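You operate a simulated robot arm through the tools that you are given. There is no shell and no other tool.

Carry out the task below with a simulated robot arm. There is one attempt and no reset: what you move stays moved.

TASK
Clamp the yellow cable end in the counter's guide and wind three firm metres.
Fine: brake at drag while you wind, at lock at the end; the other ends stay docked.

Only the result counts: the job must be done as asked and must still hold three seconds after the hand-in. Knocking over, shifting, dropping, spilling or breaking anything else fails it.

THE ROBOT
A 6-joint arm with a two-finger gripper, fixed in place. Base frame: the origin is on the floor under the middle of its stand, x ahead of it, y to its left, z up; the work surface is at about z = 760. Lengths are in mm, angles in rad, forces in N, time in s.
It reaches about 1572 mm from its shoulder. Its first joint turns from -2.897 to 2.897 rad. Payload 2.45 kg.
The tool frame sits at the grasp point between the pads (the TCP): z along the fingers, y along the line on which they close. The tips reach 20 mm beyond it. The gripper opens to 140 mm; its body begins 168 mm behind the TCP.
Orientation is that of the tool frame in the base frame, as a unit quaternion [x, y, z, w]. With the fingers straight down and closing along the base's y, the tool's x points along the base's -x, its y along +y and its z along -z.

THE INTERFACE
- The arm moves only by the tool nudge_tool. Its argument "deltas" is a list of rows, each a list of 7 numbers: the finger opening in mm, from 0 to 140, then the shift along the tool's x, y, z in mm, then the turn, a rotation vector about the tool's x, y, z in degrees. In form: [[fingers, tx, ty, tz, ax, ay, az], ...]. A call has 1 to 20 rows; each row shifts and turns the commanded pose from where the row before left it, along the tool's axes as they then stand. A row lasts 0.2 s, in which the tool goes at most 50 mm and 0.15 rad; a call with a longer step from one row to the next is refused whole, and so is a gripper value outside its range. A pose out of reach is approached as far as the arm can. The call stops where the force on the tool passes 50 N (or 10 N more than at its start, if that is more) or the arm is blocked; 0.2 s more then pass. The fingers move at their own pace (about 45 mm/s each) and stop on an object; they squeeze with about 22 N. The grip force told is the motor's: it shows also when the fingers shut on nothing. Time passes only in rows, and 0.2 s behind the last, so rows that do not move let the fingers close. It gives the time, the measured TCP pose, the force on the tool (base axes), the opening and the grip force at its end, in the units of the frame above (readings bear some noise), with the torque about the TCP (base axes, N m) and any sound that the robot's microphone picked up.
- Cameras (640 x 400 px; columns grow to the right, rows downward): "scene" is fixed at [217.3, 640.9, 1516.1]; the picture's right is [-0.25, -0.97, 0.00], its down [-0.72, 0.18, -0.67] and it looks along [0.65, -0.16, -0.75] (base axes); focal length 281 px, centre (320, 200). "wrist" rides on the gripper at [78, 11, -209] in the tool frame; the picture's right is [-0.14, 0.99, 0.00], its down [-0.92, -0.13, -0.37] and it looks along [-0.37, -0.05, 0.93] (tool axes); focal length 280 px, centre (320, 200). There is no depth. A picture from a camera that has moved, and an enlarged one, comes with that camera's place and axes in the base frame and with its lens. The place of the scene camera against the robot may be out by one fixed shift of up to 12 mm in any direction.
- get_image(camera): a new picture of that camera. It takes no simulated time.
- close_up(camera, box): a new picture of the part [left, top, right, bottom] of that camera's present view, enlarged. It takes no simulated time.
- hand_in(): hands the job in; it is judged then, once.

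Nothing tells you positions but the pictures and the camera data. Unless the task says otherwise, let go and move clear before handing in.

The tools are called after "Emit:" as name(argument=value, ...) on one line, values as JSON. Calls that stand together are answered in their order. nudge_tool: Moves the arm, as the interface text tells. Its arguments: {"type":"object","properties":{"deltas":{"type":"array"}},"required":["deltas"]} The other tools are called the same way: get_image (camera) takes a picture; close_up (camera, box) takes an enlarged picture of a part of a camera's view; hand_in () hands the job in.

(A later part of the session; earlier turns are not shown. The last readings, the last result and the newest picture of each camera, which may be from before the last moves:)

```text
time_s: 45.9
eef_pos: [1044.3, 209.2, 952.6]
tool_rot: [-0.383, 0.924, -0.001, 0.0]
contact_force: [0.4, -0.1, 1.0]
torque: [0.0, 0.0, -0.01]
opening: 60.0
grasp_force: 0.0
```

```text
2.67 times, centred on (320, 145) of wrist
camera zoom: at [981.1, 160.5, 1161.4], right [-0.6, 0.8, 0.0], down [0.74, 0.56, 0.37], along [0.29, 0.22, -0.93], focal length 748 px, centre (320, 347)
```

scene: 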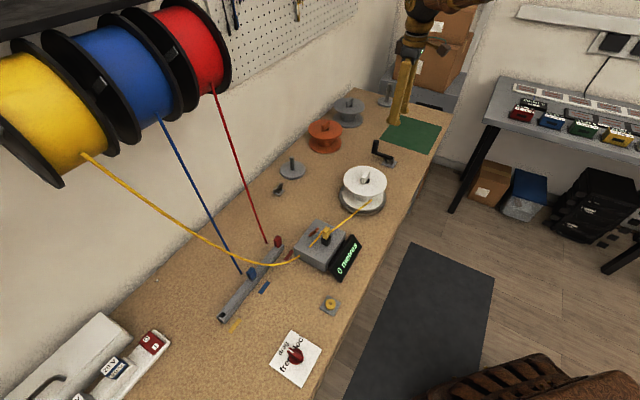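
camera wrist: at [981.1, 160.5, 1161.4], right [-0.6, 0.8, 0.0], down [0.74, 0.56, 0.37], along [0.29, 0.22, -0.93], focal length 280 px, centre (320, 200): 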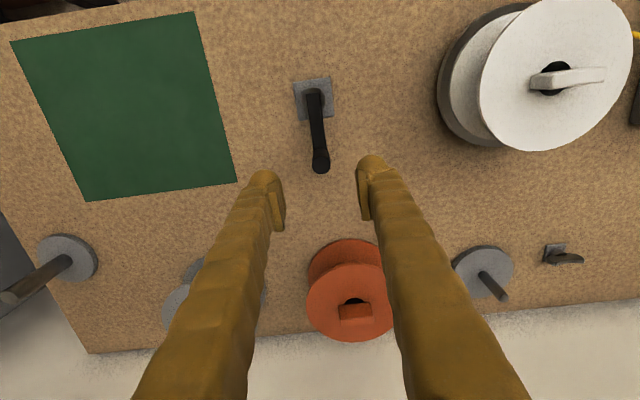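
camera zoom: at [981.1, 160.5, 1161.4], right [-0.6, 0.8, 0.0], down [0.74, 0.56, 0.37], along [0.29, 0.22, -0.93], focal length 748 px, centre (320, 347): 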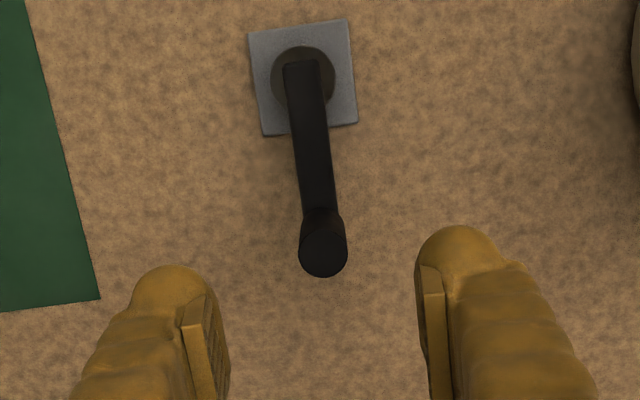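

The hub is at about (997.1, 162.1). The handle axis is at about (1044.6, 210), with its top at z ≈ 851, giving a radius of about 67 mm. I'll go down around the handle and grip it.

Emit:
nudge_tool(deltas=[[60, 0, 0, 30, 0, 0, 0], [60, 0, 0, 30, 0, 0, 0], [60, 0, 0, 30, 0, 0, 0], [60, 0, 0, 20, 0, 0, 0], [60, 0, 0, 14, 0, 0, 0], [60, 0, 0, 0, 0, 0, 0]])

Emit:
close_up(camera="wrist", box=[260, 110, 380, 240])

Emit:
close_up(camera="scene", box=[350, 110, 420, 180])

```text
time_s: 47.3
eef_pos: [1043.2, 209.4, 827.5]
tool_rot: [-0.383, 0.924, 0.0, 0.0]
contact_force: [0.6, -0.2, -0.6]
torque: [-0.02, -0.02, -0.01]
opening: 60.0
grasp_force: 0.1
```

```text
3.08 times, centred on (320, 175) of wrist
camera zoom: at [980.0, 161.2, 1037.2], right [-0.6, 0.8, 0.0], down [0.74, 0.56, 0.37], along [0.29, 0.22, -0.93], focal length 863 px, centre (320, 277)
```

zoom: 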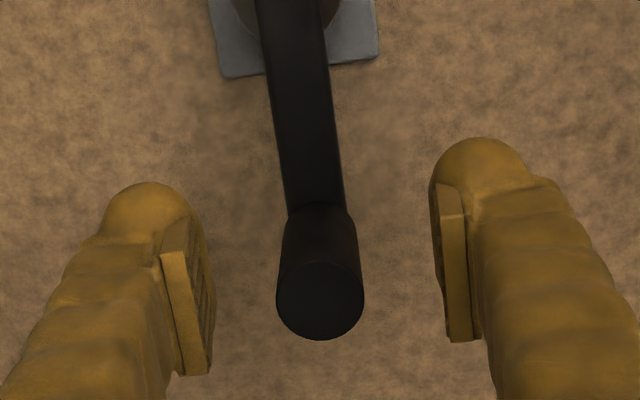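

```text
5.71 times, centred on (385, 145) of scene
camera zoom: at [217.3, 640.9, 1516.1], right [-0.25, -0.97, 0.0], down [-0.72, 0.18, -0.67], along [0.65, -0.16, -0.75], focal length 1605 px, centre (-51, 514)
```

zoom: 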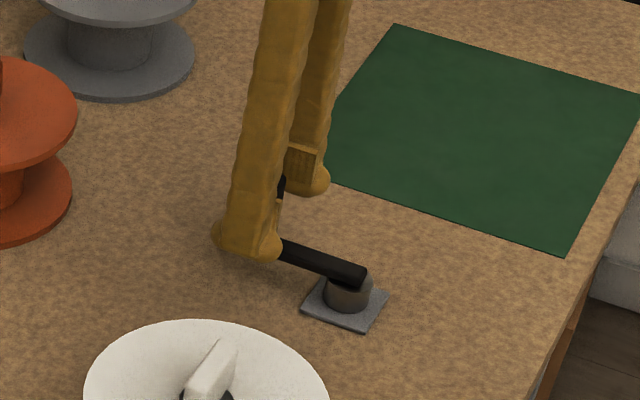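

Emit:
nudge_tool(deltas=[[0, -0.8, 0, 0, 0, 0, 0], [0, 0, 0, 0, 0, 0, 0], [0, 0, 0, 0, 0, 0, 0], [0, 0, 0, 0, 0, 0, 0]])

```text
time_s: 48.3
eef_pos: [1045.5, 210.0, 828.0]
tool_rot: [-0.383, 0.924, 0.0, 0.001]
contact_force: [0.3, -0.1, -1.2]
torque: [0.0, -0.01, 0.0]
opening: 20.6
grasp_force: 37.4
```

I hold the handle. I'll start with a small counter-clockwise arc of 30° and watch the force and the display.

Emit:
nudge_tool(deltas=[[0, 1.02, 11.67, 0, 0, 0, 0], [0, 3.03, 11.32, 0, 0, 0, 0], [0, 4.95, 10.62, 0, 0, 0, 0]])

Emit:
get_image(camera="scene")

Emit:
close_up(camera="wrist", box=[260, 110, 380, 240])

Emit:
close_up(camera="scene", box=[290, 160, 400, 280])

```text
time_s: 49.1
eef_pos: [1014.8, 227.6, 828.0]
tool_rot: [-0.383, 0.924, 0.0, 0.001]
contact_force: [-3.3, -9.6, 6.6]
torque: [-0.14, 0.03, -0.01]
opening: 19.9
grasp_force: 44.4
```

```text
taken
```

scene: 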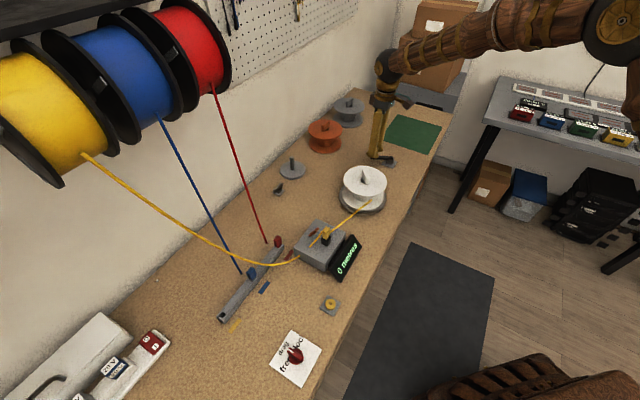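

```text
3.08 times, centred on (320, 175) of wrist
camera zoom: at [952.0, 178.9, 1037.1], right [-0.6, 0.8, 0.0], down [0.74, 0.56, 0.37], along [0.29, 0.22, -0.93], focal length 863 px, centre (320, 277)
```

zoom: 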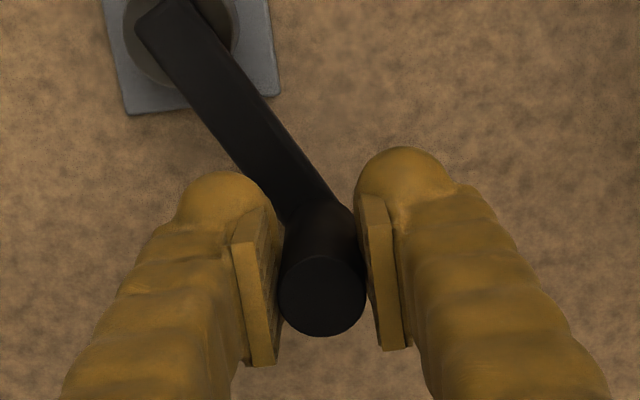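

```text
3.33 times, centred on (345, 220) of scene
camera zoom: at [217.3, 640.9, 1516.1], right [-0.25, -0.97, 0.0], down [-0.72, 0.18, -0.67], along [0.65, -0.16, -0.75], focal length 936 px, centre (237, 133)
```

zoom: 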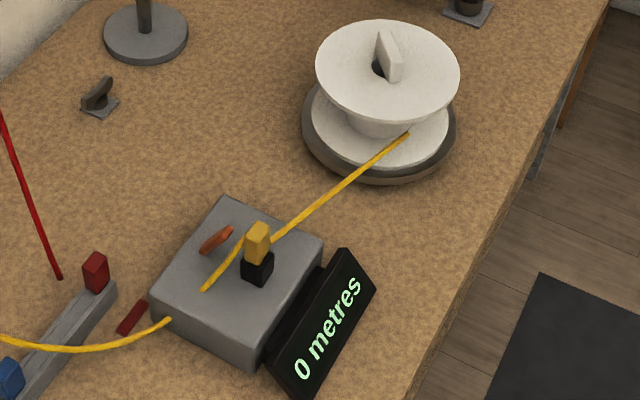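

The crank turned and the reel turned counter-clockwise with it, at low force. I'll continue along the circle and check that the centre estimate holds.

Emit:
nudge_tool(deltas=[[0, 10.68, 13.92, 0, 0, 0, 0], [0, 13.92, 10.68, 0, 0, 0, 0], [0, 16.21, 6.71, 0, 0, 0, 0], [0, 17.39, 2.29, 0, 0, 0, 0], [0, 17.39, -2.29, 0, 0, 0, 0], [0, 16.21, -6.71, 0, 0, 0, 0]])

Emit:
close_up(camera="wrist", box=[260, 110, 380, 240])

Emit:
close_up(camera="scene", box=[290, 160, 400, 280])

```text
time_s: 50.2
eef_pos: [944.1, 207.4, 827.5]
tool_rot: [-0.384, 0.923, 0.001, -0.002]
contact_force: [-5.8, 4.2, 7.3]
torque: [-0.04, 0.13, 0.01]
opening: 20.5
grasp_force: 44.7
stopped in row 5: the force on the tool passed its limit at 55 N (the readings are from after the stop); the commanded pose is now the measured one
```

```text
3.08 times, centred on (320, 175) of wrist
camera zoom: at [881.6, 159.5, 1037.3], right [-0.61, 0.8, 0.0], down [0.74, 0.56, 0.37], along [0.29, 0.22, -0.93], focal length 863 px, centre (320, 277)
```

zoom: 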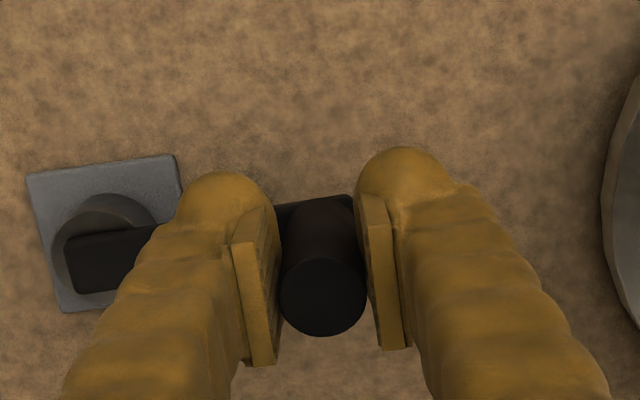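

```text
3.33 times, centred on (345, 220) of scene
camera zoom: at [217.3, 640.9, 1516.1], right [-0.25, -0.97, 0.0], down [-0.72, 0.18, -0.67], along [0.65, -0.16, -0.75], focal length 936 px, centre (237, 133)
```

zoom: 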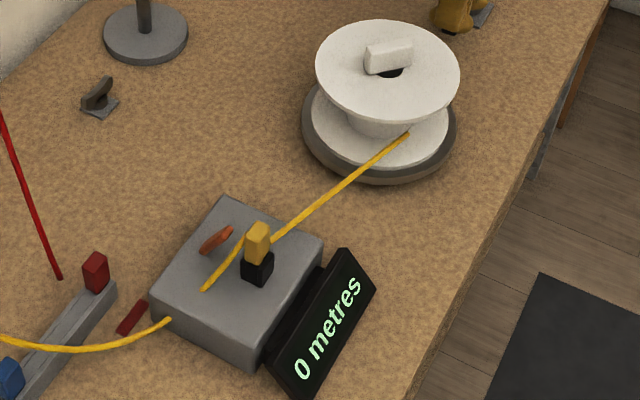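

The call stopped at the force limit, probably because my circle was a millimetre or two off. I'll refit it from the measured points, with centre near (995.7, 161.3) and radius near 69.3, and go on in smaller steps.

Emit:
nudge_tool(deltas=[[0, 11.96, -1.72, 0, 0, 0, 0], [0, 11.47, -3.78, 0, 0, 0, 0], [0, 10.65, -5.7, 0, 0, 0, 0]])

```text
time_s: 51.0
eef_pos: [927.0, 174.2, 828.3]
tool_rot: [-0.384, 0.923, 0.001, -0.002]
contact_force: [-22.5, 4.3, 20.0]
torque: [0.05, 0.26, 0.09]
opening: 20.4
grasp_force: 46.0
```

The measured points fit a circle of radius about 70 mm around (995.3, 160.2). I'll apply a small outward correction and continue.

Emit:
nudge_tool(deltas=[[0, 10.0, -6.9, 0, 0, 0, 0], [0, 8.1, -9.13, 0, 0, 0, 0], [0, 6.4, -10.39, 0, 0, 0, 0], [0, 4.49, -11.35, 0, 0, 0, 0]])

```text
time_s: 52.0
eef_pos: [931.5, 129.4, 828.3]
tool_rot: [-0.384, 0.923, 0.001, -0.005]
contact_force: [-3.9, -1.5, 7.4]
torque: [-0.08, 0.05, 0.02]
opening: 20.3
grasp_force: 45.3
stopped in row 4: the force on the tool passed its limit at 51 N (the readings are from after the stop); the commanded pose is now the measured one
```

Emit:
close_up(camera="scene", box=[290, 160, 400, 280])

Emit:
close_up(camera="wrist", box=[240, 80, 400, 240])

```text
3.33 times, centred on (345, 220) of scene
camera zoom: at [217.3, 640.9, 1516.1], right [-0.25, -0.97, 0.0], down [-0.72, 0.18, -0.67], along [0.65, -0.16, -0.75], focal length 936 px, centre (237, 133)
```

zoom: 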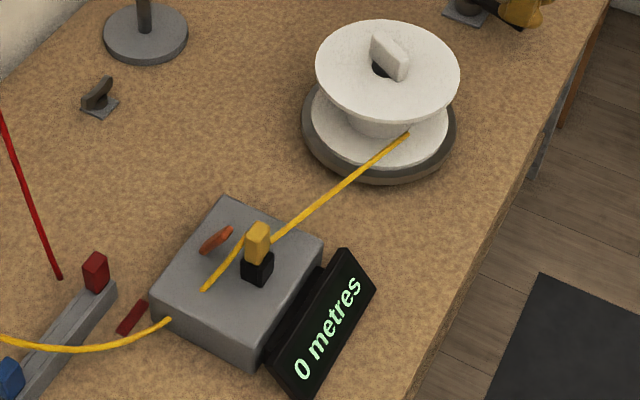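

```text
2.50 times, centred on (320, 160) of wrist
camera zoom: at [870.7, 81.5, 1037.6], right [-0.61, 0.8, 0.0], down [0.74, 0.56, 0.36], along [0.29, 0.22, -0.93], focal length 701 px, centre (320, 300)
```

zoom: 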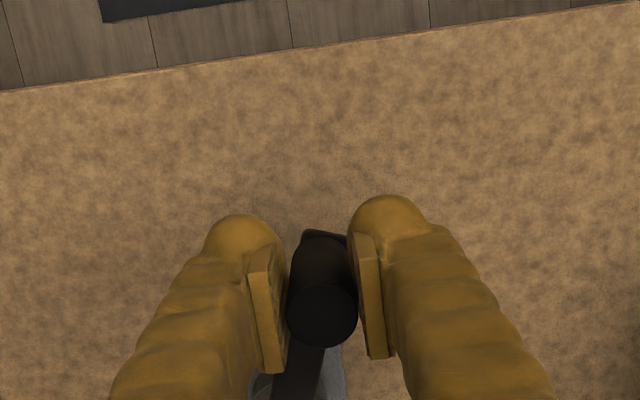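

Still 0 metres after about half a turn. The force limit may be reached by drag at speed, so I'll try half the speed and watch.

Emit:
nudge_tool(deltas=[[0, 1.75, -5.85, 0, 0, 0, 0], [0, 1.24, -5.98, 0, 0, 0, 0], [0, 0.71, -6.07, 0, 0, 0, 0], [0, 0.18, -6.1, 0, 0, 0, 0], [0, -0.35, -6.1, 0, 0, 0, 0], [0, -0.88, -6.04, 0, 0, 0, 0], [0, -1.41, -5.94, 0, 0, 0, 0], [0, -1.92, -5.8, 0, 0, 0, 0], [0, -2.42, -5.61, 0, 0, 0, 0], [0, -2.89, -5.38, 0, 0, 0, 0]])

```text
time_s: 54.2
eef_pos: [977.6, 91.2, 827.3]
tool_rot: [-0.383, 0.924, 0.001, -0.004]
contact_force: [0.4, 5.2, 14.1]
torque: [0.08, -0.04, 0.0]
opening: 20.3
grasp_force: 45.6
```

That went through cleanly. A better circle fit is centre (996, 159.5) with radius 70.5. I'll try a half-turn at 9° per step.

Emit:
nudge_tool(deltas=[[0, -6.27, -9.12, 0, 0, 0, 0], [0, -7.61, -8.02, 0, 0, 0, 0], [0, -8.78, -6.74, 0, 0, 0, 0], [0, -9.72, -5.27, 0, 0, 0, 0], [0, -10.43, -3.69, 0, 0, 0, 0], [0, -10.88, -2.02, 0, 0, 0, 0], [0, -11.05, -0.29, 0, 0, 0, 0], [0, -10.97, 1.45, 0, 0, 0, 0], [0, -10.61, 3.14, 0, 0, 0, 0], [0, -9.98, 4.77, 0, 0, 0, 0], [0, -9.12, 6.27, 0, 0, 0, 0], [0, -8.02, 7.61, 0, 0, 0, 0], [0, -6.74, 8.78, 0, 0, 0, 0], [0, -5.27, 9.72, 0, 0, 0, 0], [0, -3.69, 10.43, 0, 0, 0, 0], [0, -2.02, 10.88, 0, 0, 0, 0], [0, -0.29, 11.05, 0, 0, 0, 0], [0, 1.45, 10.97, 0, 0, 0, 0], [0, 3.14, 10.61, 0, 0, 0, 0], [0, 4.77, 9.98, 0, 0, 0, 0]])

Emit:
close_up(camera="scene", box=[290, 160, 400, 280])

```text
time_s: 56.0
eef_pos: [1054.4, 122.3, 828.2]
tool_rot: [-0.384, 0.923, 0.001, -0.004]
contact_force: [-5.7, 5.1, 9.8]
torque: [0.12, -0.02, 0.05]
opening: 20.7
grasp_force: 45.3
stopped in row 9: the force on the tool passed its limit at 52 N (the readings are from after the stop); the commanded pose is now the measured one
```

```text
3.33 times, centred on (345, 220) of scene
camera zoom: at [217.3, 640.9, 1516.1], right [-0.25, -0.97, 0.0], down [-0.72, 0.18, -0.67], along [0.65, -0.16, -0.75], focal length 936 px, centre (237, 133)
```

zoom: 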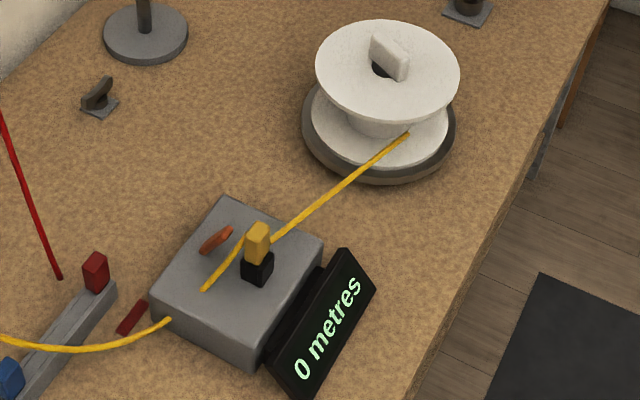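

Comparing the fin pictures, the reel seems to turn about 1.5 times per crank turn, so nine or so crank turns may be needed. I'll continue at 7° per step with the refined circle.

Emit:
nudge_tool(deltas=[[0, -8.52, 2.12, 0, 0, 0, 0], [0, -7.86, 3.42, 0, 0, 0, 0], [0, -7.39, 4.35, 0, 0, 0, 0], [0, -6.8, 5.22, 0, 0, 0, 0], [0, -6.11, 6.01, 0, 0, 0, 0], [0, -5.33, 6.7, 0, 0, 0, 0], [0, -4.48, 7.31, 0, 0, 0, 0], [0, -3.56, 7.8, 0, 0, 0, 0], [0, -2.58, 8.18, 0, 0, 0, 0], [0, -1.56, 8.42, 0, 0, 0, 0], [0, -0.52, 8.56, 0, 0, 0, 0], [0, 0.52, 8.56, 0, 0, 0, 0], [0, 1.56, 8.42, 0, 0, 0, 0], [0, 2.58, 8.18, 0, 0, 0, 0], [0, 3.56, 7.8, 0, 0, 0, 0], [0, 4.48, 7.31, 0, 0, 0, 0], [0, 5.33, 6.7, 0, 0, 0, 0], [0, 6.11, 6.01, 0, 0, 0, 0], [0, 6.8, 5.22, 0, 0, 0, 0], [0, 7.39, 4.35, 0, 0, 0, 0]])

Emit:
close_up(camera="scene", box=[290, 160, 400, 280])

```text
time_s: 60.2
eef_pos: [971.3, 226.2, 827.2]
tool_rot: [-0.384, 0.923, 0.001, -0.005]
contact_force: [-13.3, 37.1, 6.9]
torque: [0.39, 0.1, 0.13]
opening: 20.6
grasp_force: 44.8
```

```text
3.33 times, centred on (345, 220) of scene
camera zoom: at [217.3, 640.9, 1516.1], right [-0.25, -0.97, 0.0], down [-0.72, 0.18, -0.67], along [0.65, -0.16, -0.75], focal length 936 px, centre (237, 133)
```

zoom: 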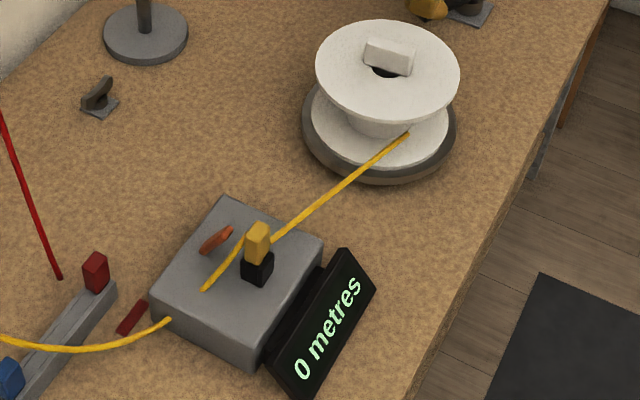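

That call completed. There is a steady outward radial force of about 39 N, so my commanded circle is about 1 mm inside. I'll correct for it and continue at 8° per step.

Emit:
nudge_tool(deltas=[[0, 8.52, 4.93, 0, 0, 0, 0], [0, 9.46, 2.53, 0, 0, 0, 0], [0, 9.72, 1.19, 0, 0, 0, 0], [0, 9.79, -0.17, 0, 0, 0, 0], [0, 9.67, -1.53, 0, 0, 0, 0], [0, 9.37, -2.86, 0, 0, 0, 0], [0, 8.88, -4.14, 0, 0, 0, 0], [0, 8.21, -5.33, 0, 0, 0, 0], [0, 7.39, -6.43, 0, 0, 0, 0], [0, 6.43, -7.39, 0, 0, 0, 0], [0, 5.33, -8.21, 0, 0, 0, 0], [0, 4.14, -8.88, 0, 0, 0, 0], [0, 2.86, -9.37, 0, 0, 0, 0], [0, 1.53, -9.67, 0, 0, 0, 0], [0, 0.17, -9.79, 0, 0, 0, 0], [0, -1.19, -9.72, 0, 0, 0, 0], [0, -2.53, -9.46, 0, 0, 0, 0], [0, -3.83, -9.02, 0, 0, 0, 0], [0, -5.04, -8.4, 0, 0, 0, 0], [0, -6.16, -7.61, 0, 0, 0, 0]])

Emit:
close_up(camera="scene", box=[290, 160, 400, 280])

```text
time_s: 64.4
eef_pos: [992.2, 89.4, 827.4]
tool_rot: [-0.384, 0.923, 0.001, -0.004]
contact_force: [-1.1, -4.3, -7.2]
torque: [-0.12, 0.06, -0.01]
opening: 20.6
grasp_force: 45.3
```

```text
3.33 times, centred on (345, 220) of scene
camera zoom: at [217.3, 640.9, 1516.1], right [-0.25, -0.97, 0.0], down [-0.72, 0.18, -0.67], along [0.65, -0.16, -0.75], focal length 936 px, centre (237, 133)
```

zoom: 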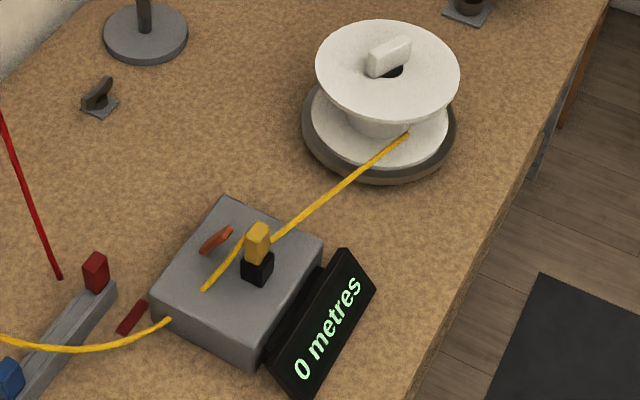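

Now the commanded circle sits right on the crank's circle, with low force. I'll try 10° per step.

Emit:
nudge_tool(deltas=[[0, -9.09, -8.19, 0, 0, 0, 0], [0, -10.38, -6.48, 0, 0, 0, 0], [0, -11.35, -4.58, 0, 0, 0, 0], [0, -11.97, -2.54, 0, 0, 0, 0], [0, -12.23, -0.43, 0, 0, 0, 0], [0, -12.12, 1.7, 0, 0, 0, 0], [0, -11.64, 3.78, 0, 0, 0, 0], [0, -10.8, 5.75, 0, 0, 0, 0], [0, -9.64, 7.53, 0, 0, 0, 0], [0, -8.19, 9.09, 0, 0, 0, 0], [0, -6.48, 10.38, 0, 0, 0, 0], [0, -4.58, 11.35, 0, 0, 0, 0], [0, -2.54, 11.97, 0, 0, 0, 0], [0, -0.43, 12.23, 0, 0, 0, 0], [0, 1.7, 12.12, 0, 0, 0, 0], [0, 3.78, 11.64, 0, 0, 0, 0], [0, 5.75, 10.8, 0, 0, 0, 0], [0, 7.53, 9.64, 0, 0, 0, 0], [0, 9.09, 8.19, 0, 0, 0, 0], [0, 10.38, 6.48, 0, 0, 0, 0]])

Emit:
close_up(camera="scene", box=[290, 160, 400, 280])

```text
time_s: 68.6
eef_pos: [972.6, 225.5, 826.9]
tool_rot: [-0.384, 0.923, 0.002, -0.005]
contact_force: [-2.5, 4.9, 6.9]
torque: [0.07, -0.01, 0.01]
opening: 20.3
grasp_force: 44.9
```

```text
3.33 times, centred on (345, 220) of scene
camera zoom: at [217.3, 640.9, 1516.1], right [-0.25, -0.97, 0.0], down [-0.72, 0.18, -0.67], along [0.65, -0.16, -0.75], focal length 936 px, centre (237, 133)
```

zoom: 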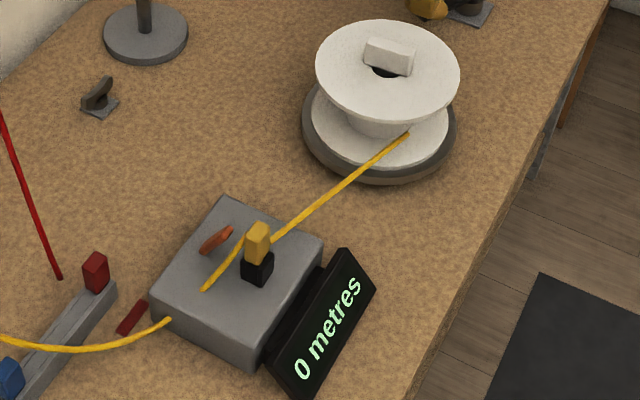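

Two turns are done with low force and the display still at 0. I'll continue at 12° per step and keep checking the display.

Emit:
nudge_tool(deltas=[[0, 13.7, 5.26, 0, 0, 0, 0], [0, 14.5, 2.3, 0, 0, 0, 0], [0, 14.66, -0.77, 0, 0, 0, 0], [0, 14.18, -3.8, 0, 0, 0, 0], [0, 13.08, -6.66, 0, 0, 0, 0], [0, 11.4, -9.24, 0, 0, 0, 0], [0, 9.24, -11.4, 0, 0, 0, 0], [0, 6.66, -13.08, 0, 0, 0, 0], [0, 3.8, -14.18, 0, 0, 0, 0], [0, 0.77, -14.66, 0, 0, 0, 0], [0, -2.3, -14.5, 0, 0, 0, 0], [0, -5.26, -13.7, 0, 0, 0, 0], [0, -7.99, -12.31, 0, 0, 0, 0], [0, -10.38, -10.38, 0, 0, 0, 0], [0, -12.31, -7.99, 0, 0, 0, 0], [0, -13.7, -5.26, 0, 0, 0, 0], [0, -14.5, -2.3, 0, 0, 0, 0], [0, -14.66, 0.77, 0, 0, 0, 0], [0, -14.18, 3.8, 0, 0, 0, 0], [0, -13.08, 6.66, 0, 0, 0, 0]])

Emit:
close_up(camera="scene", box=[290, 160, 400, 280])

Emit:
close_up(camera="wrist", box=[240, 80, 400, 240])

```text
time_s: 72.8
eef_pos: [1062.3, 145.7, 827.0]
tool_rot: [-0.384, 0.923, 0.001, -0.005]
contact_force: [3.6, 0.5, -5.3]
torque: [-0.01, -0.01, 0.01]
opening: 20.3
grasp_force: 44.9
```

```text
3.33 times, centred on (345, 220) of scene
camera zoom: at [217.3, 640.9, 1516.1], right [-0.25, -0.97, 0.0], down [-0.72, 0.18, -0.67], along [0.65, -0.16, -0.75], focal length 936 px, centre (237, 133)
```

zoom: 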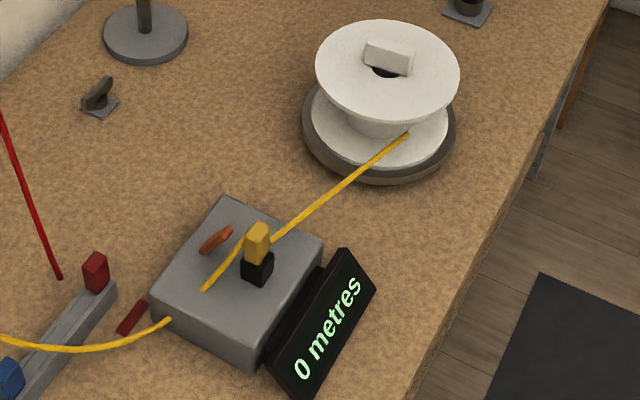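

```text
2.50 times, centred on (320, 160) of wrist
camera zoom: at [1001.8, 98.0, 1037.3], right [-0.61, 0.8, 0.0], down [0.74, 0.56, 0.36], along [0.29, 0.22, -0.93], focal length 701 px, centre (320, 300)
```

zoom: 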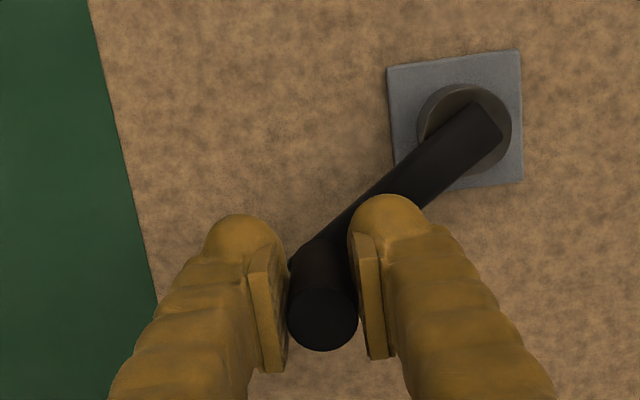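

Emit:
nudge_tool(deltas=[[0, -11.4, 9.24, 0, 0, 0, 0], [0, -9.24, 11.4, 0, 0, 0, 0], [0, -6.66, 13.08, 0, 0, 0, 0], [0, -3.8, 14.18, 0, 0, 0, 0], [0, -0.77, 14.66, 0, 0, 0, 0], [0, 2.3, 14.5, 0, 0, 0, 0], [0, 5.26, 13.7, 0, 0, 0, 0], [0, 7.99, 12.31, 0, 0, 0, 0], [0, 10.38, 10.38, 0, 0, 0, 0], [0, 12.31, 7.99, 0, 0, 0, 0], [0, 13.7, 5.26, 0, 0, 0, 0], [0, 14.5, 2.3, 0, 0, 0, 0], [0, 14.66, -0.77, 0, 0, 0, 0], [0, 14.18, -3.8, 0, 0, 0, 0], [0, 13.08, -6.66, 0, 0, 0, 0], [0, 11.4, -9.24, 0, 0, 0, 0], [0, 9.24, -11.4, 0, 0, 0, 0], [0, 6.66, -13.08, 0, 0, 0, 0], [0, 3.8, -14.18, 0, 0, 0, 0], [0, 0.77, -14.66, 0, 0, 0, 0]])

Emit:
close_up(camera="scene", box=[290, 160, 400, 280])

Emit:
get_image(camera="scene")

```text
time_s: 77.0
eef_pos: [947.6, 107.1, 826.6]
tool_rot: [-0.384, 0.923, 0.002, -0.004]
contact_force: [-0.6, 1.3, -26.7]
torque: [-0.09, 0.07, -0.02]
opening: 20.1
grasp_force: 44.9
```

```text
3.33 times, centred on (345, 220) of scene
camera zoom: at [217.3, 640.9, 1516.1], right [-0.25, -0.97, 0.0], down [-0.72, 0.18, -0.67], along [0.65, -0.16, -0.75], focal length 936 px, centre (237, 133)
```

zoom: 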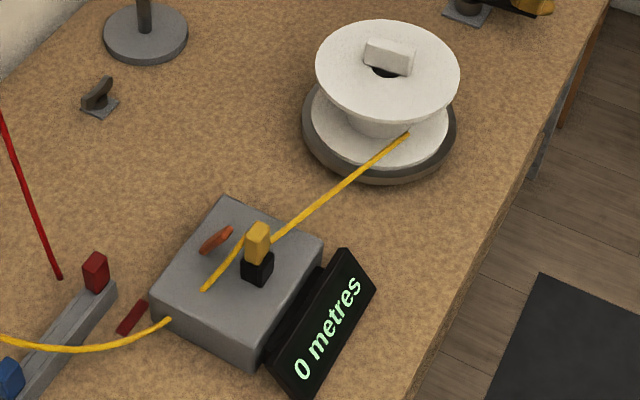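

```text
taken
```

scene: 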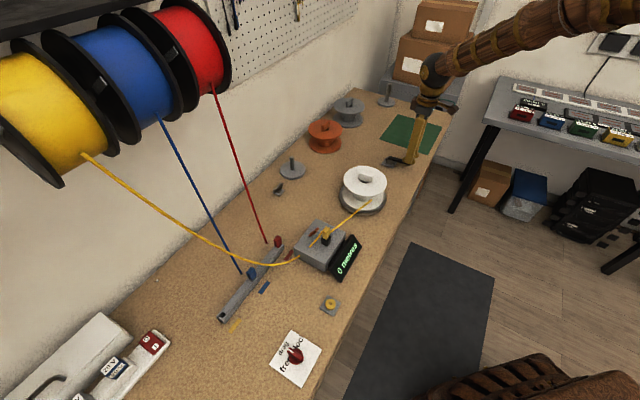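

Emit:
close_up(camera="scene", box=[0, 0, 240, 190])

Emit:
close_up(camera="scene", box=[335, 155, 395, 220])

Emit:
close_up(camera="scene", box=[260, 320, 330, 400])

```text
2.11 times, centred on (120, 95) of scene
camera zoom: at [217.3, 640.9, 1516.1], right [-0.25, -0.97, 0.0], down [-0.72, 0.18, -0.67], along [0.65, -0.16, -0.75], focal length 591 px, centre (741, 421)
```

zoom: 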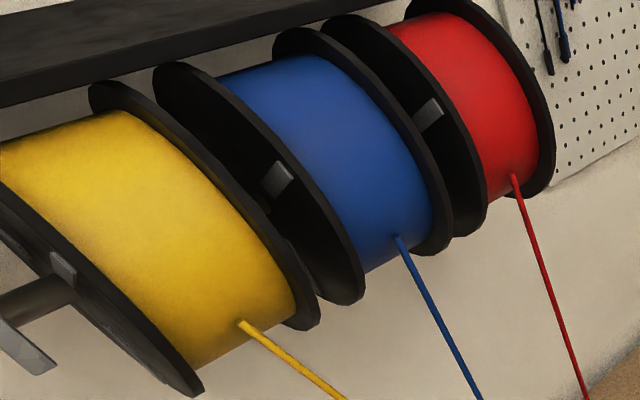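

```text
6.15 times, centred on (365, 188) of scene
camera zoom: at [217.3, 640.9, 1516.1], right [-0.25, -0.97, 0.0], down [-0.72, 0.18, -0.67], along [0.65, -0.16, -0.75], focal length 1729 px, centre (43, 277)
```

zoom: 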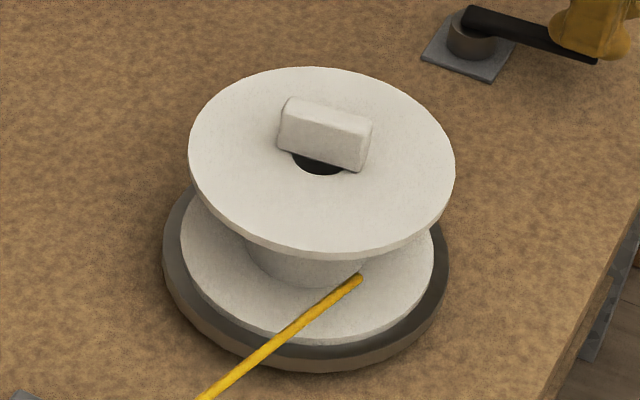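

```text
5.00 times, centred on (295, 360) of scene
camera zoom: at [217.3, 640.9, 1516.1], right [-0.25, -0.97, 0.0], down [-0.72, 0.18, -0.67], along [0.65, -0.16, -0.75], focal length 1405 px, centre (445, -600)
```

zoom: 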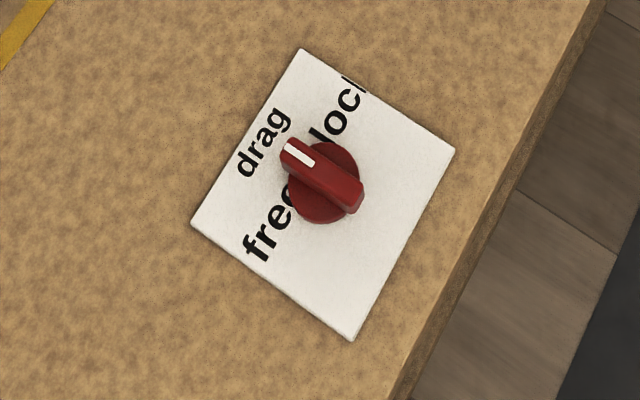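

Three and a half crank turns have given about five reel turns with no count yet, and one more metre-mark check is worthwhile. I'll do another two-thirds of a turn and watch for the display to change.

Emit:
nudge_tool(deltas=[[0, -2.3, -14.5, 0.6, 0, 0, 0], [0, -5.26, -13.7, 0, 0, 0, 0], [0, -7.99, -12.31, 0, 0, 0, 0], [0, -10.38, -10.38, 0, 0, 0, 0], [0, -12.31, -7.99, 0, 0, 0, 0], [0, -13.7, -5.26, 0, 0, 0, 0], [0, -14.5, -2.3, 0, 0, 0, 0], [0, -14.66, 0.77, 0, 0, 0, 0], [0, -14.18, 3.8, 0, 0, 0, 0], [0, -13.08, 6.66, 0, 0, 0, 0], [0, -11.4, 9.24, 0, 0, 0, 0], [0, -9.24, 11.4, 0, 0, 0, 0], [0, -6.66, 13.08, 0, 0, 0, 0], [0, -3.8, 14.18, 0, 0, 0, 0], [0, -0.77, 14.66, 0, 0, 0, 0], [0, 2.3, 14.5, 0, 0, 0, 0], [0, 5.26, 13.7, 0, 0, 0, 0], [0, 7.99, 12.31, 0, 0, 0, 0], [0, 10.38, 10.38, 0, 0, 0, 0], [0, 12.31, 7.99, 0, 0, 0, 0]])

Emit:
close_up(camera="scene", box=[290, 160, 400, 280])

```text
time_s: 81.2
eef_pos: [971.6, 226.5, 827.5]
tool_rot: [-0.384, 0.923, 0.001, -0.003]
contact_force: [9.5, -24.0, 34.8]
torque: [-0.09, -0.41, -0.08]
opening: 20.8
grasp_force: 45.0
```

```text
3.33 times, centred on (345, 220) of scene
camera zoom: at [217.3, 640.9, 1516.1], right [-0.25, -0.97, 0.0], down [-0.72, 0.18, -0.67], along [0.65, -0.16, -0.75], focal length 936 px, centre (237, 133)
```

zoom: 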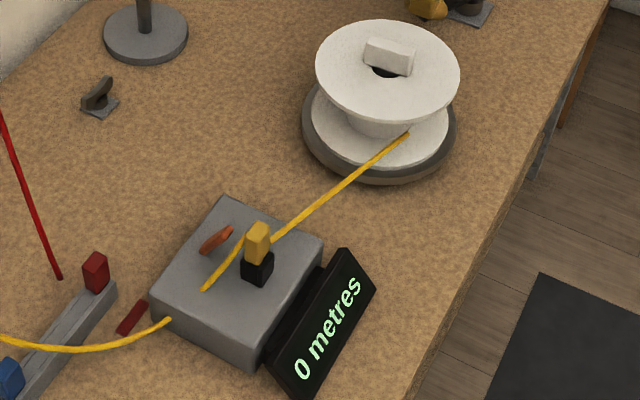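

After more than four turns the counter still shows 0, so counter-clockwise is probably the paying-out direction. I'll relieve the small radial and vertical offsets and try clockwise.

Emit:
nudge_tool(deltas=[[0, -11.99, -8.61, -0.35, 0, 0, 0], [0, -10.38, -10.38, 0, 0, 0, 0], [0, -7.99, -12.31, 0, 0, 0, 0], [0, -5.26, -13.7, 0, 0, 0, 0], [0, -2.3, -14.5, 0, 0, 0, 0], [0, 0.77, -14.66, 0, 0, 0, 0], [0, 3.8, -14.18, 0, 0, 0, 0], [0, 6.66, -13.08, 0, 0, 0, 0], [0, 9.24, -11.4, 0, 0, 0, 0], [0, 11.4, -9.24, 0, 0, 0, 0], [0, 13.08, -6.66, 0, 0, 0, 0], [0, 14.18, -3.8, 0, 0, 0, 0], [0, 14.66, -0.77, 0, 0, 0, 0], [0, 14.5, 2.3, 0, 0, 0, 0], [0, 13.7, 5.26, 0, 0, 0, 0], [0, 12.31, 7.99, 0, 0, 0, 0], [0, 10.38, 10.38, 0, 0, 0, 0], [0, 7.99, 12.31, 0, 0, 0, 0], [0, 5.26, 13.7, 0, 0, 0, 0], [0, 2.3, 14.5, 0, 0, 0, 0]])

Emit:
close_up(camera="scene", box=[290, 160, 400, 280])

```text
time_s: 85.4
eef_pos: [946.2, 107.6, 826.8]
tool_rot: [-0.384, 0.924, 0.002, -0.004]
contact_force: [22.9, 25.1, -13.1]
torque: [0.29, -0.28, 0.02]
opening: 20.3
grasp_force: 45.2
```

```text
3.33 times, centred on (345, 220) of scene
camera zoom: at [217.3, 640.9, 1516.1], right [-0.25, -0.97, 0.0], down [-0.72, 0.18, -0.67], along [0.65, -0.16, -0.75], focal length 936 px, centre (237, 133)
```

zoom: 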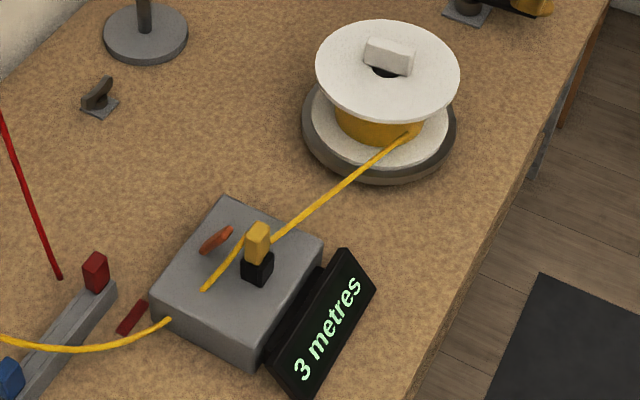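

The counter jumped to "3 metres" and the reel now carries a yellow layer, so clockwise is the winding direction. I'll stop here and inspect before doing anything else.

Emit:
close_up(camera="scene", box=[325, 230, 365, 285])

Emit:
get_image(camera="scene")

Emit:
close_up(camera="scene", box=[335, 155, 395, 220])

Emit:
get_image(camera="wrist")

```text
7.27 times, centred on (345, 258) of scene
camera zoom: at [217.3, 640.9, 1516.1], right [-0.25, -0.97, 0.0], down [-0.72, 0.18, -0.67], along [0.65, -0.16, -0.75], focal length 2043 px, centre (138, -218)
```

zoom: 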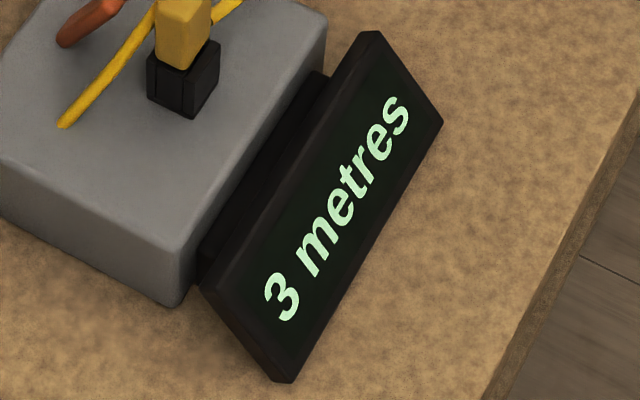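

```text
taken
```

scene: 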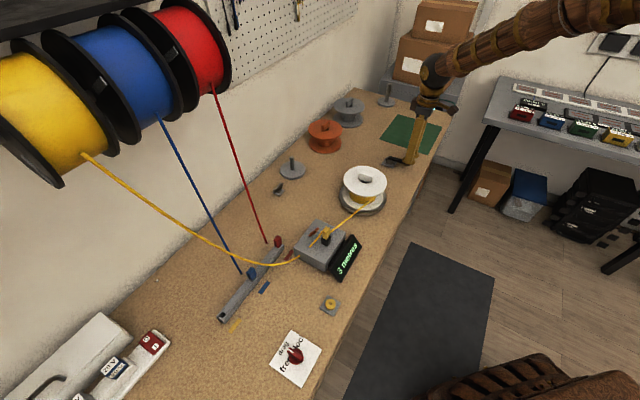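

```text
6.15 times, centred on (365, 188) of scene
camera zoom: at [217.3, 640.9, 1516.1], right [-0.25, -0.97, 0.0], down [-0.72, 0.18, -0.67], along [0.65, -0.16, -0.75], focal length 1729 px, centre (43, 277)
```

zoom: 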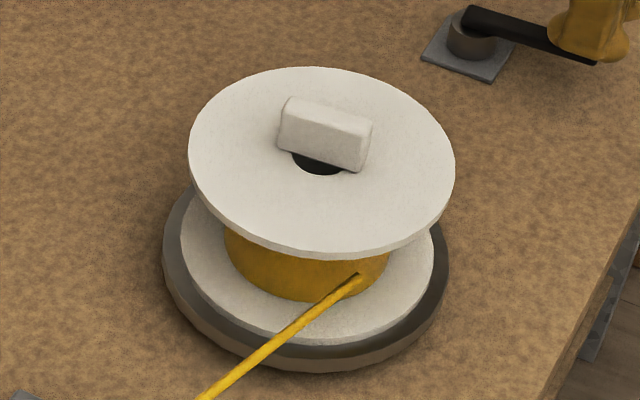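

```text
taken
camera wrist: at [886.8, 59.1, 1036.0], right [-0.61, 0.8, 0.01], down [0.74, 0.56, 0.36], along [0.29, 0.22, -0.93], focal length 280 px, centre (320, 200)
```

wrist: 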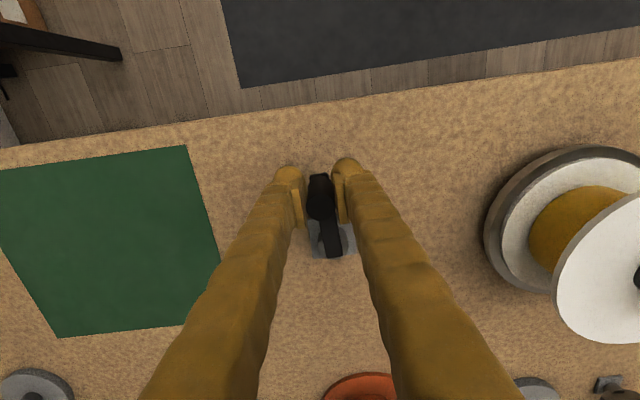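

The display reads "3 metres" and everything else looks as it should. I'll ease the radial force off and release the handle gently, so the crank doesn't spring.

Emit:
nudge_tool(deltas=[[0, -1.0, 0, 0, 0, 0, 0], [0, 0, 0, 0, 0, 0, 0]])

Emit:
close_up(camera="scene", box=[290, 160, 400, 280])

```text
time_s: 86.0
eef_pos: [948.3, 107.2, 826.9]
tool_rot: [-0.384, 0.923, 0.002, -0.005]
contact_force: [14.4, 16.1, -17.4]
torque: [0.06, -0.11, -0.04]
opening: 20.4
grasp_force: 45.2
```

```text
3.33 times, centred on (345, 220) of scene
camera zoom: at [217.3, 640.9, 1516.1], right [-0.25, -0.97, 0.0], down [-0.72, 0.18, -0.67], along [0.65, -0.16, -0.75], focal length 936 px, centre (237, 133)
```

zoom: 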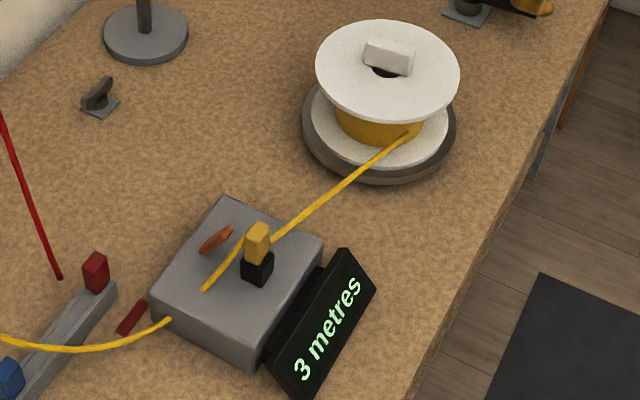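

Emit:
nudge_tool(deltas=[[0, -1.6, 0, 0.2, 0, 0, 0], [0, 0, 0, 0, 0, 0, 0]])

```text
time_s: 86.6
eef_pos: [946.8, 105.9, 826.6]
tool_rot: [-0.384, 0.923, 0.001, -0.006]
contact_force: [-9.5, -11.4, -11.4]
torque: [-0.21, 0.18, -0.03]
opening: 20.3
grasp_force: 45.2
```

Emit:
nudge_tool(deltas=[[0, 0.6, 0, 0.2, 0, 0, 0], [60, 0, 0, 0, 0, 0, 0], [60, 0, 0, 0, 0, 0, 0], [60, 0, 0, 0, 0, 0, 0], [60, 0, 0, -20, 0, 0, 0], [60, 0, 0, -40, 0, 0, 0], [60, 0, 0, -40, 0, 0, 0], [60, 0, 0, -40, 0, 0, 0], [60, 0, 0, -40, 0, 0, 0]])

Emit:
get_image(camera="wrist")

Emit:
close_up(camera="scene", box=[290, 160, 400, 280])

```text
time_s: 88.6
eef_pos: [950.8, 110.5, 1008.6]
tool_rot: [-0.384, 0.923, 0.002, -0.006]
contact_force: [-0.6, 0.2, -0.9]
torque: [0.0, 0.0, -0.02]
opening: 60.2
grasp_force: 0.0
```

```text
taken
camera wrist: at [890.2, 62.2, 1217.9], right [-0.61, 0.8, 0.01], down [0.74, 0.56, 0.36], along [0.28, 0.22, -0.93], focal length 280 px, centre (320, 200)
```

wrist: 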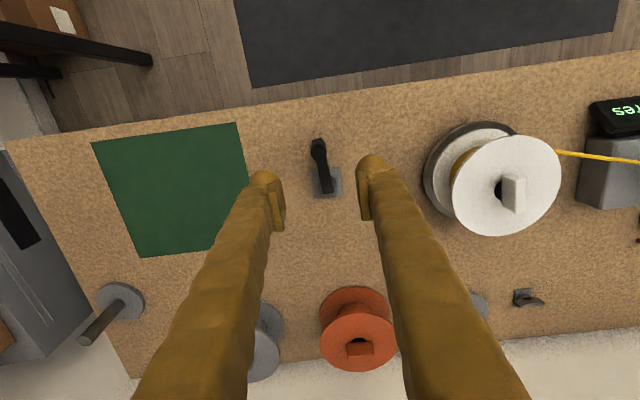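

```text
3.33 times, centred on (345, 220) of scene
camera zoom: at [217.3, 640.9, 1516.1], right [-0.25, -0.97, 0.0], down [-0.72, 0.18, -0.67], along [0.65, -0.16, -0.75], focal length 936 px, centre (237, 133)
```

zoom: 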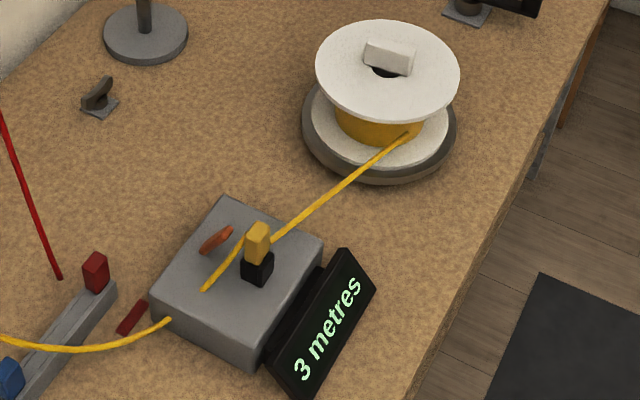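

The display holds at 3 after release. I'll level the tool and travel back along the front of the bench to above the brake dial, to set it to "lock".

Emit:
nudge_tool(deltas=[[60, 0, 0, 0, 0.47, -0.54, 0], [60, 0, 43.5, 0, 0, 0, 0], [60, 0, 43.5, 0, 0, 0, 0], [60, 0, 43.5, 0, 0, 0, 0], [60, 0, 43.5, 0, 0, 0, 0], [60, 0, 43.5, 0, 0, 0, 0], [60, 0, 43.5, 0, 0, 0, 0], [60, 0, 43.5, 0, 0, 0, 0], [60, 0, 43.5, 0, 0, 0, 0], [60, 0, 43.5, 0, 0, 0, 0], [60, 0, 43.5, 0, 0, 0, 0], [60, 0, 43.5, 0, 0, 0, 0], [60, 0, 43.5, 0, 0, 0, 0], [60, 0, 43.5, 0, 0, 0, 0], [60, 0, 43.5, 0, 0, 0, 0], [60, 0, 43.5, 0, 0, 0, 0], [60, 0, 43.5, 0, 0, 0, 0], [60, 0, 43.5, 0, 0, 0, 0], [60, 0, 43.5, 0, 0, 0, 0]])

Emit:
get_image(camera="wrist")

Emit:
get_image(camera="scene")

```text
time_s: 92.6
eef_pos: [392.4, 659.1, 1003.7]
tool_rot: [-0.385, 0.923, 0.0, 0.002]
contact_force: [0.3, 0.4, 0.8]
torque: [0.01, 0.0, -0.02]
opening: 59.9
grasp_force: 0.0
```

```text
taken
camera wrist: at [329.3, 610.9, 1213.3], right [-0.61, 0.8, 0.0], down [0.74, 0.56, 0.37], along [0.3, 0.22, -0.93], focal length 280 px, centre (320, 200)
```

wrist: 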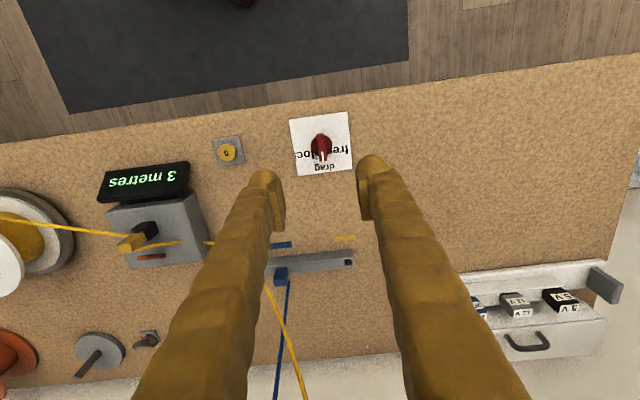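

```text
taken
```

scene: 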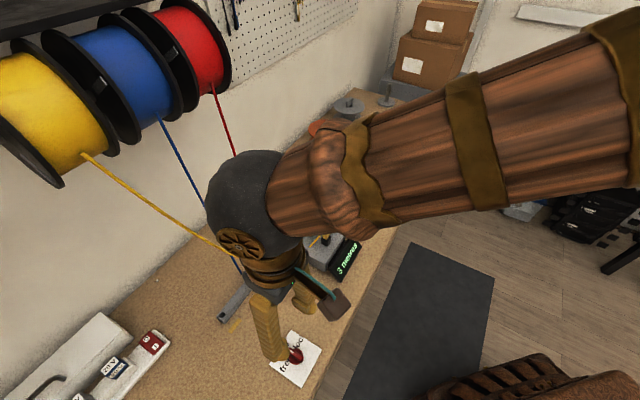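

Emit:
nudge_tool(deltas=[[60, -6.6, 1.1, 0, 0, 0, 0], [60, 0, 0, 40, 0, 0, 0], [60, 0, 0, 40, 0, 0, 0], [60, 0, 0, 40, 0, 0, 0], [60, 0, 0, 30, 0, 0, 0], [60, 0, 0, 20, 0, 0, 0], [60, 0, 0, 0, 0, 0, 0]])

Emit:
close_up(camera="wrist", box=[250, 120, 390, 240])

```text
time_s: 94.2
eef_pos: [399.6, 666.2, 835.9]
tool_rot: [-0.385, 0.923, 0.0, 0.001]
contact_force: [0.4, -0.1, 0.0]
torque: [0.0, 0.04, 0.01]
opening: 60.1
grasp_force: 0.0
```

```text
3.33 times, centred on (320, 180) of wrist
camera zoom: at [335.3, 617.8, 1043.9], right [-0.61, 0.8, 0.0], down [0.74, 0.56, 0.37], along [0.3, 0.22, -0.93], focal length 935 px, centre (320, 267)
```

zoom: 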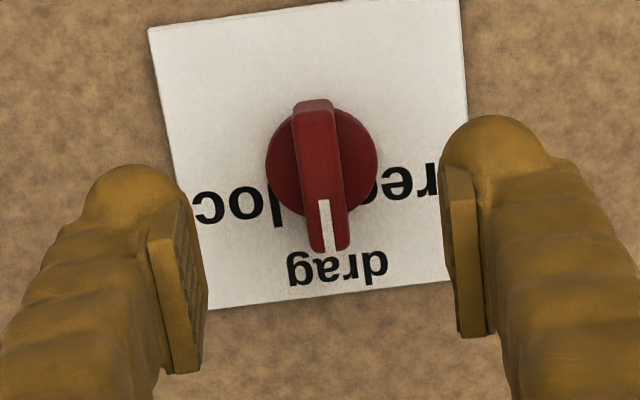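

Emit:
nudge_tool(deltas=[[60, 3.0, 1.0, 0, 0, 0, 0], [60, 0, 0, 20, 0, 0, 0], [60, 0, 0, 12, 0, 0, 0], [60, 0, 0, 6, 0, 0, 0], [60, 0, 0, 0, 0, 0, 0]])

Emit:
close_up(camera="wrist", box=[250, 120, 390, 240])

```text
time_s: 95.4
eef_pos: [395.6, 663.8, 799.0]
tool_rot: [-0.385, 0.923, 0.001, 0.0]
contact_force: [0.7, 0.3, 0.3]
torque: [0.03, -0.01, -0.04]
opening: 60.1
grasp_force: 0.0
```

```text
3.33 times, centred on (320, 180) of wrist
camera zoom: at [331.6, 615.9, 1007.5], right [-0.61, 0.8, 0.0], down [0.74, 0.56, 0.37], along [0.3, 0.22, -0.93], focal length 935 px, centre (320, 267)
```

zoom: 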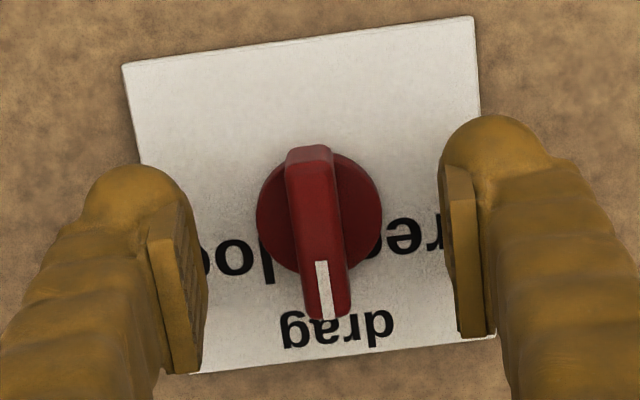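

Emit:
nudge_tool(deltas=[[60, 0.6, 0, 2, 0, 0, 0], [0, 0, 0, 0, 0, 0, 0], [0, 0, 0, 0, 0, 0, 0], [0, 0, 0, 0, 0, 0, 0], [0, 0, 0, 0, 0, 0, 0]])

Emit:
close_up(camera="wrist", box=[250, 120, 390, 240])

```text
time_s: 96.6
eef_pos: [394.9, 663.1, 797.1]
tool_rot: [-0.384, 0.923, 0.0, 0.002]
contact_force: [10.1, -7.8, -1.1]
torque: [-0.07, -0.09, 0.02]
opening: 11.4
grasp_force: 31.1
```

```text
3.33 times, centred on (320, 180) of wrist
camera zoom: at [331.9, 615.8, 1005.1], right [-0.61, 0.8, 0.0], down [0.74, 0.56, 0.37], along [0.3, 0.22, -0.93], focal length 935 px, centre (320, 267)
```

zoom: 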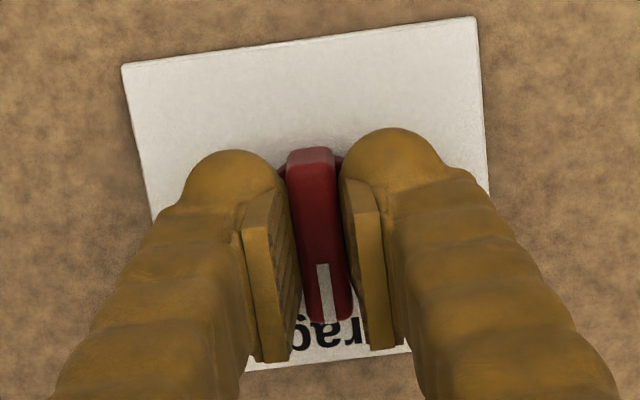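

I have the fin again. I'll turn it clockwise toward "lock" in small steps, relieving side force along the way.

Emit:
nudge_tool(deltas=[[0, 0, -1.0, 0, 0, 0, 0], [0, 0, 0, 0, 0, 0, 4], [0, 0, 0, 0, 0, 0, 4], [0, 0, 0, 0, 0, 0, 4]])

```text
time_s: 97.6
eef_pos: [396.7, 664.0, 796.0]
tool_rot: [-0.285, 0.959, 0.001, 0.002]
contact_force: [-39.6, 16.0, 15.2]
torque: [0.16, 0.48, 0.06]
opening: 11.0
grasp_force: 38.1
```

Emit:
nudge_tool(deltas=[[0, 1.5, 2.2, 0, 0, 0, 0], [0, 0, 0, 0, 0, 0, 0]])

```text
time_s: 98.2
eef_pos: [395.8, 664.9, 796.7]
tool_rot: [-0.286, 0.958, 0.0, 0.003]
contact_force: [0.0, -0.3, 26.0]
torque: [-0.01, 0.07, -0.02]
opening: 10.8
grasp_force: 37.8
```

Emit:
nudge_tool(deltas=[[0, 0, 0, -0.4, 0, 0, 4], [0, 0, 0, 0, 0, 0, 4], [0, 0, 0, 0, 0, 0, 4]])

```text
time_s: 99.0
eef_pos: [395.2, 663.9, 795.9]
tool_rot: [-0.182, 0.983, 0.0, 0.002]
contact_force: [11.7, 6.9, 16.3]
torque: [0.08, -0.15, 0.0]
opening: 11.0
grasp_force: 37.8
```

Emit:
nudge_tool(deltas=[[0, -1.0, 0.2, -0.3, 0, 0, 4], [0, 0, 0, 0, 0, 0, 4], [0, 0, 0, 0, 0, 0, 4]])

```text
time_s: 99.8
eef_pos: [395.5, 665.6, 796.1]
tool_rot: [-0.079, 0.997, -0.001, 0.0]
contact_force: [-1.5, 3.2, 6.6]
torque: [0.05, 0.09, -0.04]
opening: 11.1
grasp_force: 38.3
```

Emit:
nudge_tool(deltas=[[0, 0, 0, 0, 0, 0, 4], [0, 0, 0, 0, 0, 0, 4], [0, 0, 0, 0, 0, 0, 4]])

```text
time_s: 100.6
eef_pos: [394.6, 664.5, 795.6]
tool_rot: [0.026, 1.0, 0.0, 0.0]
contact_force: [-20.9, 5.7, -9.8]
torque: [0.05, 0.27, 0.02]
opening: 11.2
grasp_force: 38.0
```

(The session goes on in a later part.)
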